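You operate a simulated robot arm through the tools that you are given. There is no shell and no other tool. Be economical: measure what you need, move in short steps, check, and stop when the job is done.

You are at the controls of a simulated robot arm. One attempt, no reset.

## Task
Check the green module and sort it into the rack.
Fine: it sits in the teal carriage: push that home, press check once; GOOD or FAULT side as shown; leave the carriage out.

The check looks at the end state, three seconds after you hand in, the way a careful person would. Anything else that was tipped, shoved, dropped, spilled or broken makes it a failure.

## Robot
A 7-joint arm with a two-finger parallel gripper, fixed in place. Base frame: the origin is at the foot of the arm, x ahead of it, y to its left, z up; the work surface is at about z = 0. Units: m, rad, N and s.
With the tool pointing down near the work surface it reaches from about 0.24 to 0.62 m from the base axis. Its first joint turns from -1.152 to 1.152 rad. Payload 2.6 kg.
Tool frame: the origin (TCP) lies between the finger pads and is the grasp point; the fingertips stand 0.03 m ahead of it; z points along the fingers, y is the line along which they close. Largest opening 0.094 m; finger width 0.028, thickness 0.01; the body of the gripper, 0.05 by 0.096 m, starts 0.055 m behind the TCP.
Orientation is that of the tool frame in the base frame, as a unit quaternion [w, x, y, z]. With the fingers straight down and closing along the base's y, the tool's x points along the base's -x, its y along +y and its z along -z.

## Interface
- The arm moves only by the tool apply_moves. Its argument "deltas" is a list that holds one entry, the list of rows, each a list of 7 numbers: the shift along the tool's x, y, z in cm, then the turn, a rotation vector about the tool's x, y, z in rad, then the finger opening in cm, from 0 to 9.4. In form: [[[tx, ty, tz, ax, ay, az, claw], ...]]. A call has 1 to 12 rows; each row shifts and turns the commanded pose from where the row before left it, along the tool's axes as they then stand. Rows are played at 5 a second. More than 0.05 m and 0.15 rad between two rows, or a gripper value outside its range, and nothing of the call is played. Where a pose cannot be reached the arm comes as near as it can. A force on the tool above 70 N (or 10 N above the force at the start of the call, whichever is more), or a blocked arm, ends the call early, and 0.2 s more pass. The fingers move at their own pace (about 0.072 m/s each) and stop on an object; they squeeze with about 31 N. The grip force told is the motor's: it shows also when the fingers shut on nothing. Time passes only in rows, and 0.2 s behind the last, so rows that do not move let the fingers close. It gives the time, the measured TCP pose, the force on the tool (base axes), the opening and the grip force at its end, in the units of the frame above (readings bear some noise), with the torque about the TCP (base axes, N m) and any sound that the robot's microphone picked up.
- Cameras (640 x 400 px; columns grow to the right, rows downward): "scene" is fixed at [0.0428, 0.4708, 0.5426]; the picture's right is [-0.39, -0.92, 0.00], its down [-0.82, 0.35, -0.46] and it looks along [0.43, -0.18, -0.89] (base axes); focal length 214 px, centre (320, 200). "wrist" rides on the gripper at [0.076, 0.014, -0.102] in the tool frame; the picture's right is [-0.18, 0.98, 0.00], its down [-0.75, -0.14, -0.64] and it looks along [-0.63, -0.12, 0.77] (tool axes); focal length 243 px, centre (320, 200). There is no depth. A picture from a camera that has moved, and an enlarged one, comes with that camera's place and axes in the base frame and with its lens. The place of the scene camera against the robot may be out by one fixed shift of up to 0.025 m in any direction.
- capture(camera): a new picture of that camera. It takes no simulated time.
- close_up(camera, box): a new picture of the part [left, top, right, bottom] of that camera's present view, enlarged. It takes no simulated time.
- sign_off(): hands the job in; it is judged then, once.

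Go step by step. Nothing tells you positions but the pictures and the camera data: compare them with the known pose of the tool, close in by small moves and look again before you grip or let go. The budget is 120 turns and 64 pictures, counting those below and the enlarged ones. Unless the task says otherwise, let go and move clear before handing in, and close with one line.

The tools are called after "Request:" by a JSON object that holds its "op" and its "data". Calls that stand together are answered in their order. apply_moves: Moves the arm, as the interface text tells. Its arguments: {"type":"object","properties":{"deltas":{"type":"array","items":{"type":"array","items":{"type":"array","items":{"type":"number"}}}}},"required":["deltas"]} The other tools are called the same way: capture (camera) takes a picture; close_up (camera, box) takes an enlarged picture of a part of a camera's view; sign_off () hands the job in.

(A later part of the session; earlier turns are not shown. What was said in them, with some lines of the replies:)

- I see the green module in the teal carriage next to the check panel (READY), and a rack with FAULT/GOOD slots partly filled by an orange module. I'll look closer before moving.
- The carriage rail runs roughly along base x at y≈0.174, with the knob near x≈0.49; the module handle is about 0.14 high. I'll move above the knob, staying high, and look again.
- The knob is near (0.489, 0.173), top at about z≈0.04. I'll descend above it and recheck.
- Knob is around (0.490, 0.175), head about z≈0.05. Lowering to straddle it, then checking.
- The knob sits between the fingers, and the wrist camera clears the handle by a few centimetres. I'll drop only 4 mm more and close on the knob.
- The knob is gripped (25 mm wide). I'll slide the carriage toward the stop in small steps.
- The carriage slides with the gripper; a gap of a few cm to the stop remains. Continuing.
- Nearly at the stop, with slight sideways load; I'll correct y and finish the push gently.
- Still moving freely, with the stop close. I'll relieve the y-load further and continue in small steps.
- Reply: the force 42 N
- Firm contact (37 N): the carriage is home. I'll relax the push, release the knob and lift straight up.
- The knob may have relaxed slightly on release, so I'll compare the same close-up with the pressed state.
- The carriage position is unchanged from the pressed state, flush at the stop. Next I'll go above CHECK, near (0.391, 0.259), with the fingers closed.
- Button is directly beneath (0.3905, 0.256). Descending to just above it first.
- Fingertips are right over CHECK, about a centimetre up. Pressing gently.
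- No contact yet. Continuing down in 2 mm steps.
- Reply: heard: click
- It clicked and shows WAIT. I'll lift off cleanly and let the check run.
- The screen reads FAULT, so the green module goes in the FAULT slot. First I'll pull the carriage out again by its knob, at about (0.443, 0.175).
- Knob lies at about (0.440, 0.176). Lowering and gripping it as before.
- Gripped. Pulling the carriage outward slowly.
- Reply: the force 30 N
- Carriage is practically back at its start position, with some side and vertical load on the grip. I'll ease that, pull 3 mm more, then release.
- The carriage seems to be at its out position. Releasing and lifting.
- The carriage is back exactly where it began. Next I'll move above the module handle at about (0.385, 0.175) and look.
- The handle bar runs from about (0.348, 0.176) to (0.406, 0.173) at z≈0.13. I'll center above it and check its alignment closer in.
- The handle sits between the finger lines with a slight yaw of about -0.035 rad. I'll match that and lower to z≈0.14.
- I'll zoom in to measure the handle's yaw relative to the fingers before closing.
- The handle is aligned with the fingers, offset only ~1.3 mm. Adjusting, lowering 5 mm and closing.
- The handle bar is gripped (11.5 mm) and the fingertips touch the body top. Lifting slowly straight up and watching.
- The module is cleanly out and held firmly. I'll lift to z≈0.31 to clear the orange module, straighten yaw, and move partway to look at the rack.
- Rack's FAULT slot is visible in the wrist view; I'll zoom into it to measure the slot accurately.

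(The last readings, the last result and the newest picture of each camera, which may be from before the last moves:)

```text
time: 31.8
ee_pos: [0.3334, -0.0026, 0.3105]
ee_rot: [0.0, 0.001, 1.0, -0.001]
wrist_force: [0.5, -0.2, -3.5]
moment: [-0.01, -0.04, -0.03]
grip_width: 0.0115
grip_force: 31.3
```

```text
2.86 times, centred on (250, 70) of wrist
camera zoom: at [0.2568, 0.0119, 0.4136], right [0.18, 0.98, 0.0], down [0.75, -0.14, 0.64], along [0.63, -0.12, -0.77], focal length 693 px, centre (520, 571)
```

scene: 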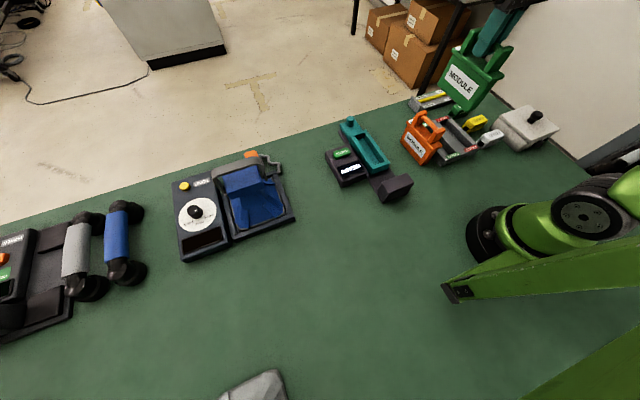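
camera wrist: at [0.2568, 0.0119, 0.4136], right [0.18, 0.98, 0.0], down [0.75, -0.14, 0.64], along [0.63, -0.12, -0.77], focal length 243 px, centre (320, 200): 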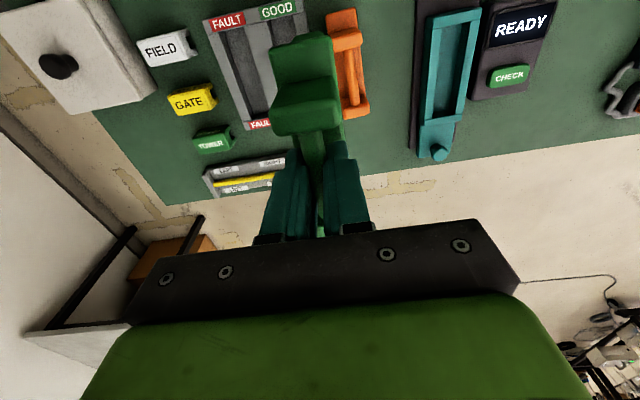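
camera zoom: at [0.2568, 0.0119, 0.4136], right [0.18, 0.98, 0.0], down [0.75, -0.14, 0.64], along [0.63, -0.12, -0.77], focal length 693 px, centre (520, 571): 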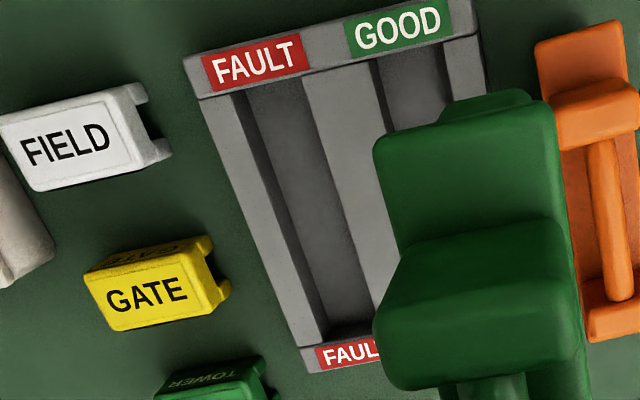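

The FAULT slot spans y≈-0.120…-0.087, x≈0.268…0.383 with about zero yaw. I'll move above it and check from there.

Request:
{"op": "apply_moves", "data": {"deltas": [[[0.3, -3.4, 0, 0, 0, 0, 0.8], [0.3, -3.4, 0, 0, 0, 0, 0.8], [0.2, -3.4, 0, 0, 0, 0, 0.8], [0, 0, 3, 0, 0, 0, 0.8], [0, 0, 3, 0, 0, 0, 0.8], [0, 0, 0, 0, 0, 0, 0.8]]]}}

Request:
{"op": "capture", "data": {"camera": "wrist"}}

Request:
{"op": "close_up", "data": {"camera": "scene", "box": [390, 40, 540, 180]}}

```text
time: 33.2
ee_pos: [0.3248, -0.1059, 0.2518]
ee_rot: [0.0, 0.001, 1.0, 0.0]
wrist_force: [0.2, -0.2, -3.8]
moment: [-0.04, 0.0, -0.04]
grip_width: 0.0114
grip_force: 30.6
```

```text
21 pictures are left
camera wrist: at [0.2488, -0.0917, 0.3543], right [0.18, 0.98, 0.0], down [0.75, -0.14, 0.64], along [0.63, -0.12, -0.77], focal length 243 px, centre (320, 200)
```

wrist: 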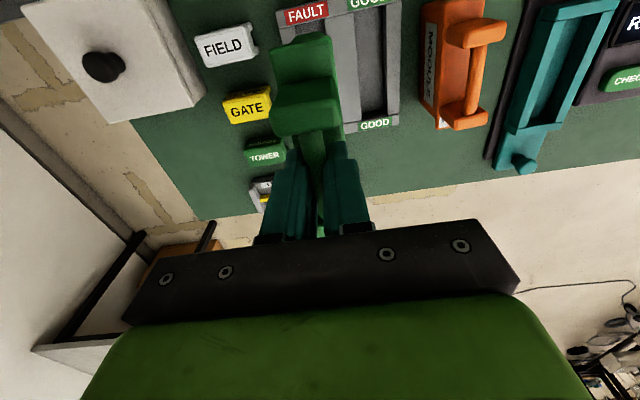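

```text
2.86 times, centred on (465, 110) of scene
camera zoom: at [0.0428, 0.4708, 0.5426], right [-0.39, -0.92, 0.0], down [-0.82, 0.35, -0.46], along [0.43, -0.18, -0.89], focal length 613 px, centre (-94, 457)
```

zoom: 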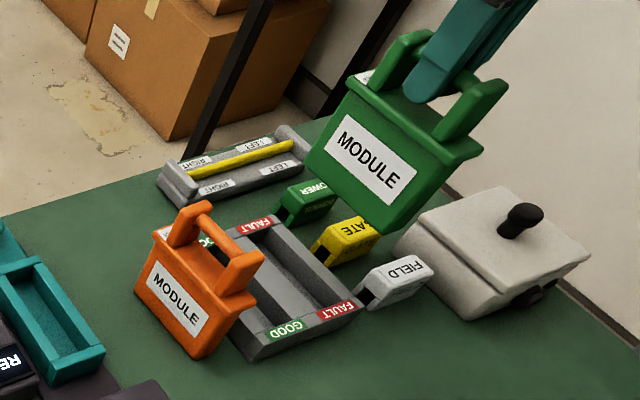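

I'll zoom in on the rack from here to refine the slot's y and the wall positions.

Request:
{"op": "close_up", "data": {"camera": "wrist", "box": [260, 0, 410, 140]}}

```text
2.86 times, centred on (335, 70) of wrist
camera zoom: at [0.2488, -0.0917, 0.3543], right [0.18, 0.98, 0.0], down [0.75, -0.14, 0.64], along [0.63, -0.12, -0.77], focal length 693 px, centre (277, 571)
```

zoom: 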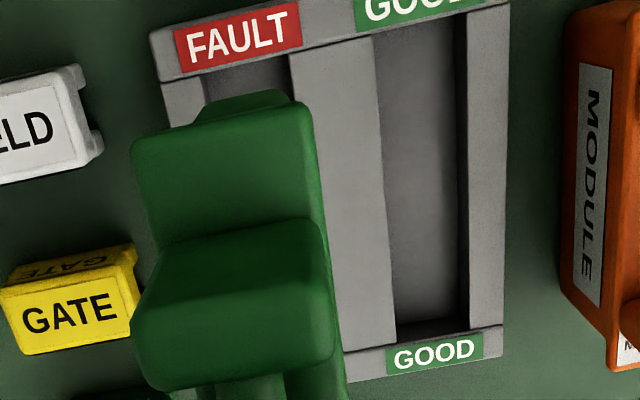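

Refined FAULT slot center: about (0.328, -0.1075), yaw 0. Adjusting and lowering to just above the rack.

Request:
{"op": "apply_moves", "data": {"deltas": [[[-0.25, -0.15, 2, 0, 0, 0, 0.8], [0, 0, 2, 0, 0, 0, 0.8], [0, 0, 2, 0, 0, 0, 0.8], [0, 0, 0, 0, 0, 0, 0.8], [0, 0, 0, 0, 0, 0, 0.8]]]}}

Request:
{"op": "close_up", "data": {"camera": "scene", "box": [400, 60, 530, 180]}}

Request:
{"op": "capture", "data": {"camera": "wrist"}}

```text
time: 34.4
ee_pos: [0.3279, -0.107, 0.19]
ee_rot: [-0.001, 0.0, 1.0, 0.0]
wrist_force: [0.0, 0.8, -3.2]
moment: [0.0, -0.03, 0.0]
grip_width: 0.0116
grip_force: 30.8
```

```text
3.33 times, centred on (465, 120) of scene
camera zoom: at [0.0428, 0.4708, 0.5426], right [-0.39, -0.92, 0.0], down [-0.82, 0.35, -0.46], along [0.43, -0.18, -0.89], focal length 715 px, centre (-163, 467)
```

zoom: 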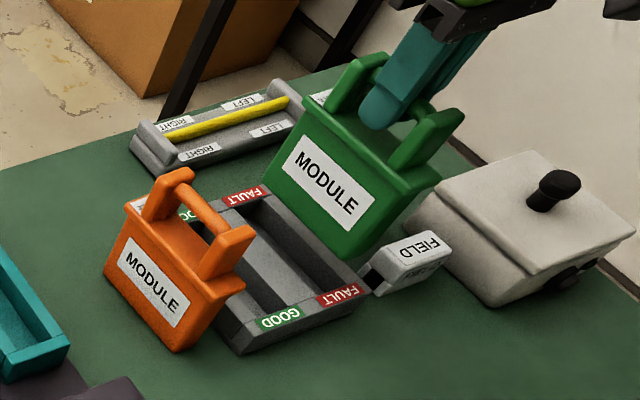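

```text
17 pictures are left
camera wrist: at [0.2512, -0.0924, 0.2936], right [0.18, 0.98, 0.0], down [0.75, -0.14, 0.64], along [0.63, -0.12, -0.77], focal length 243 px, centre (320, 200)
```

wrist: 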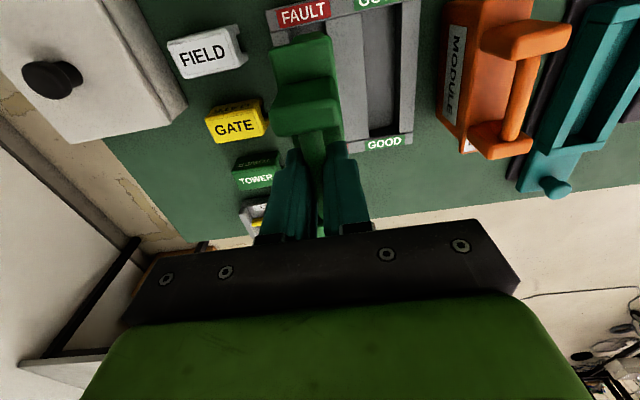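

Placement looks right so far. Lowering until the module bottom is just above the rack rim.

Request:
{"op": "apply_moves", "data": {"deltas": [[[0, -0.03, 1, 0, 0, 0, 0.8], [0, 0, 1, 0, 0, 0, 0.8], [0, 0, 0.5, 0, 0, 0, 0.8], [0, 0, 0, 0, 0, 0, 0.8]]]}}

Request:
{"op": "close_up", "data": {"camera": "scene", "box": [430, 90, 510, 170]}}

Request:
{"op": "close_up", "data": {"camera": "wrist", "box": [240, 0, 420, 160]}}

```text
time: 35.4
ee_pos: [0.329, -0.107, 0.1643]
ee_rot: [0.0, 0.001, 1.0, 0.0]
wrist_force: [-0.1, -0.4, -3.5]
moment: [0.0, -0.02, -0.02]
grip_width: 0.0113
grip_force: 30.9
```

```text
5.00 times, centred on (470, 130) of scene
camera zoom: at [0.0428, 0.4708, 0.5426], right [-0.39, -0.92, 0.0], down [-0.82, 0.35, -0.46], along [0.43, -0.18, -0.89], focal length 1072 px, centre (-430, 550)
```

zoom: 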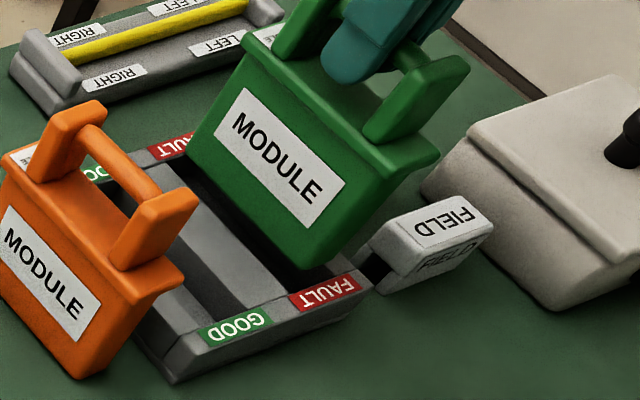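

```text
2.50 times, centred on (330, 80) of wrist
camera zoom: at [0.2528, -0.0926, 0.2685], right [0.19, 0.98, 0.0], down [0.75, -0.14, 0.64], along [0.63, -0.12, -0.77], focal length 606 px, centre (295, 500)
```

zoom: 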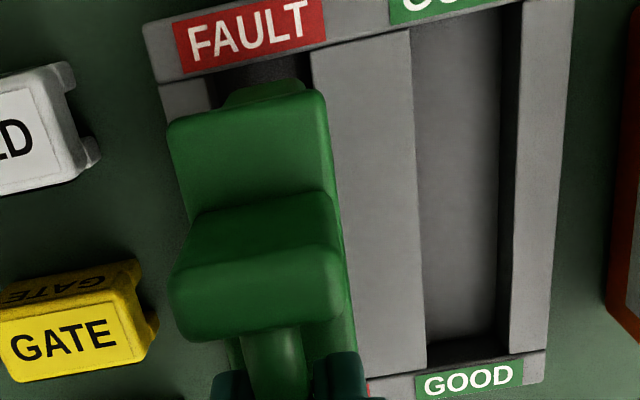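

The module is lined up with the FAULT slot within about a millimetre. Lowering in gently.

Request:
{"op": "apply_moves", "data": {"deltas": [[[0, -0.05, 0.5, 0, 0, 0, 0.8], [0, 0, 0.5, 0, 0, 0, 0.8], [0, 0, 0.4, 0, 0, 0, 0.8], [0, 0, 0, 0, 0, 0, 0.8]]]}}

Request:
{"op": "close_up", "data": {"camera": "scene", "box": [430, 90, 510, 170]}}

```text
time: 36.4
ee_pos: [0.3286, -0.1075, 0.1518]
ee_rot: [0.0, 0.001, 1.0, 0.001]
wrist_force: [-0.6, 0.6, -2.4]
moment: [-0.04, 0.0, -0.02]
grip_width: 0.0118
grip_force: 31.4
```

```text
5.00 times, centred on (470, 130) of scene
camera zoom: at [0.0428, 0.4708, 0.5426], right [-0.39, -0.92, 0.0], down [-0.82, 0.35, -0.46], along [0.43, -0.18, -0.89], focal length 1072 px, centre (-430, 550)
```

zoom: 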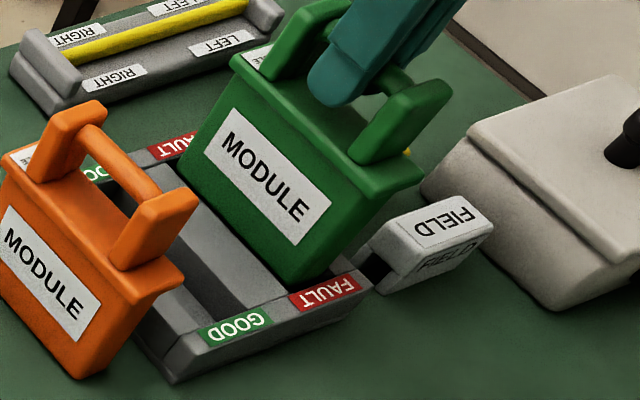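

No contact yet and the module is entering the slot. Continuing down.

Request:
{"op": "apply_moves", "data": {"deltas": [[[0, 0, 0.4, 0, 0, 0, 0.8], [0, 0, 0.4, 0, 0, 0, 0.8], [0, 0, 0.4, 0, 0, 0, 0.8], [0, 0, 0, 0, 0, 0, 0.8]]]}}

Request:
{"op": "close_up", "data": {"camera": "scene", "box": [430, 90, 510, 170]}}

```text
time: 37.4
ee_pos: [0.3289, -0.1076, 0.1401]
ee_rot: [0.0, 0.0, 1.0, 0.0]
wrist_force: [0.2, -0.4, -3.3]
moment: [-0.04, -0.01, 0.02]
grip_width: 0.0114
grip_force: 30.9
```

```text
5.00 times, centred on (470, 130) of scene
camera zoom: at [0.0428, 0.4708, 0.5426], right [-0.39, -0.92, 0.0], down [-0.82, 0.35, -0.46], along [0.43, -0.18, -0.89], focal length 1072 px, centre (-430, 550)
```

zoom: 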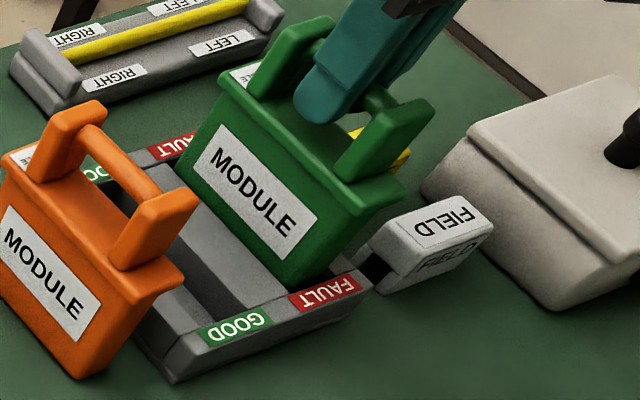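

Still free, sliding into the slot. Lowering to the floor in small steps.

Request:
{"op": "apply_moves", "data": {"deltas": [[[0, 0, 0.3, 0, 0, 0, 0.8], [0, 0, 0.3, 0, 0, 0, 0.8], [0, 0, 0.2, 0, 0, 0, 0.8], [0, 0, 0, 0, 0, 0, 0.8]]]}}

```text
time: 38.4
ee_pos: [0.3291, -0.1078, 0.1337]
ee_rot: [0.002, 0.002, 1.0, 0.001]
wrist_force: [-16.6, 5.2, 46.3]
moment: [0.08, 0.6, 0.02]
grip_width: 0.0113
grip_force: 30.9
```

Firm contact now. I'll ease off 2 mm and check that it's seated on the floor.

Request:
{"op": "apply_moves", "data": {"deltas": [[[0, 0, -0.12, 0, 0, 0, 0.8], [0, 0, 0, 0, 0, 0, 0.8]]]}}

Request:
{"op": "close_up", "data": {"camera": "scene", "box": [430, 90, 510, 170]}}

Request:
{"op": "close_up", "data": {"camera": "wrist", "box": [200, 0, 440, 200]}}

```text
time: 39.0
ee_pos: [0.329, -0.109, 0.1329]
ee_rot: [0.002, 0.0, 1.0, -0.001]
wrist_force: [-7.8, 2.6, 29.7]
moment: [-0.02, -0.76, 0.08]
grip_width: 0.0115
grip_force: 31.2
```

```text
5.00 times, centred on (470, 130) of scene
camera zoom: at [0.0427, 0.4708, 0.5426], right [-0.39, -0.92, 0.0], down [-0.82, 0.35, -0.46], along [0.43, -0.18, -0.89], focal length 1072 px, centre (-430, 550)
```

zoom: 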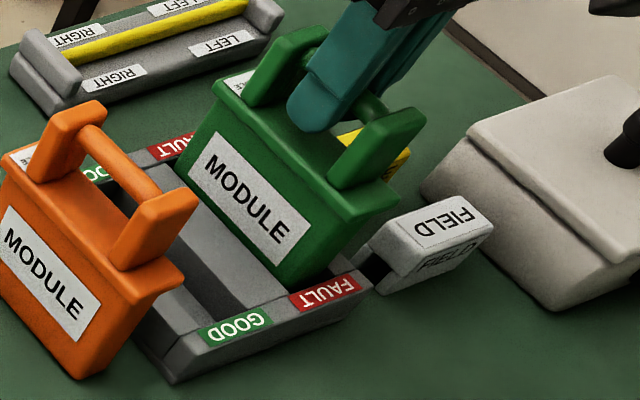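

```text
2.00 times, centred on (320, 100) of wrist
camera zoom: at [0.2527, -0.094, 0.236], right [0.18, 0.98, 0.0], down [0.75, -0.14, 0.64], along [0.63, -0.12, -0.76], focal length 485 px, centre (320, 400)
```

zoom: 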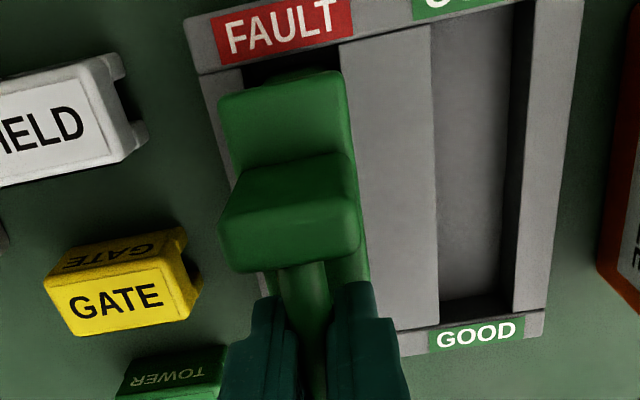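

The module appears seated about 25 mm deep in the FAULT slot and upright. I'll relieve the remaining load and open the fingers.

Request:
{"op": "apply_moves", "data": {"deltas": [[[0, 0, -0.15, 0, 0, 0, 0.8], [0, 0, 0, 0, 0, 0, 2], [0, 0, 0, 0, 0, 0, 4], [0, 0, 0, 0, 0, 0, 4]]]}}

Request:
{"op": "close_up", "data": {"camera": "scene", "box": [430, 90, 510, 170]}}

```text
time: 40.0
ee_pos: [0.3283, -0.1075, 0.1344]
ee_rot: [0.0, 0.0, 1.0, 0.0]
wrist_force: [-0.2, 0.1, -0.4]
moment: [-0.02, 0.0, 0.01]
grip_width: 0.0402
grip_force: 0.1
```

```text
5.00 times, centred on (470, 130) of scene
camera zoom: at [0.0428, 0.4708, 0.5426], right [-0.39, -0.92, 0.0], down [-0.82, 0.35, -0.46], along [0.43, -0.18, -0.89], focal length 1072 px, centre (-430, 550)
```

zoom: 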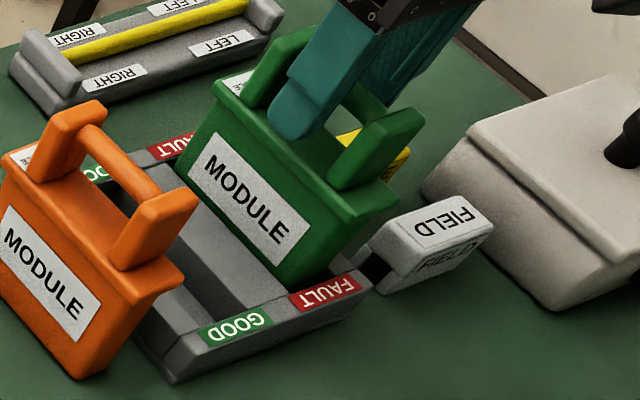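

The module stayed put on release. Lifting straight up clear of the handle and verifying.

Request:
{"op": "apply_moves", "data": {"deltas": [[[0, 0, -1.5, 0, 0, 0, 4], [0, 0, -2, 0, 0, 0, 4], [0, 0, -3, 0, 0, 0, 4], [0, 0, -4, 0, 0, 0, 4], [0, 0, -4, 0, 0, 0, 4], [0, 0, -3, 0, 0, 0, 4], [0, 0, 0, 0, 0, 0, 4]]]}}

Request:
{"op": "close_up", "data": {"camera": "scene", "box": [320, 70, 560, 220]}}

Request:
{"op": "capture", "data": {"camera": "wrist"}}

```text
time: 41.6
ee_pos: [0.328, -0.1085, 0.3098]
ee_rot: [0.0, 0.0, 1.0, 0.0]
wrist_force: [0.3, 0.1, 0.3]
moment: [0.0, -0.01, 0.0]
grip_width: 0.0398
grip_force: 0.1
```

```text
2.67 times, centred on (440, 145) of scene
camera zoom: at [0.0428, 0.4708, 0.5426], right [-0.39, -0.92, 0.0], down [-0.82, 0.35, -0.46], along [0.43, -0.18, -0.89], focal length 572 px, centre (0, 347)
```

zoom: 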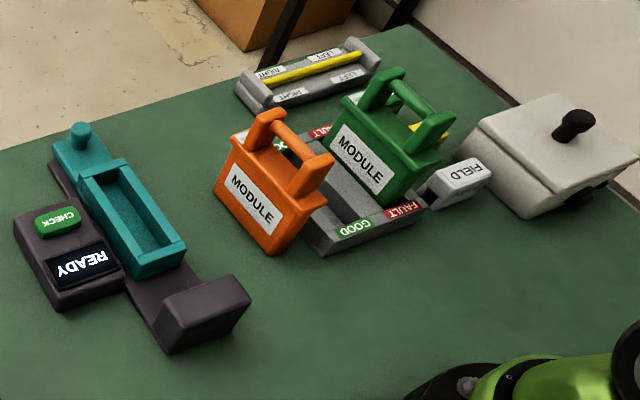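

```text
8 pictures are left
camera wrist: at [0.2524, -0.094, 0.4133], right [0.18, 0.98, 0.0], down [0.75, -0.14, 0.64], along [0.63, -0.12, -0.77], focal length 243 px, centre (320, 200)
```

wrist: 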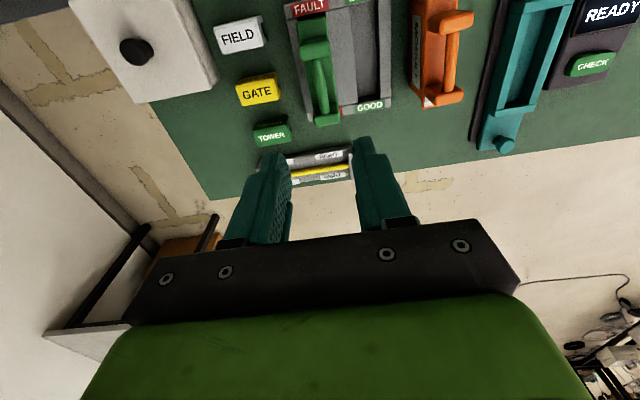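

The green module stands upright in the FAULT slot, the carriage is out, nothing else has been disturbed, and the arm is clear. Handing in.

Request:
{"op": "sign_off", "data": {}}

```text
The job is handed in.
```

I checked the green module once; the screen read FAULT, so it now sits in the rack's FAULT slot, and I left the teal carriage pulled out.
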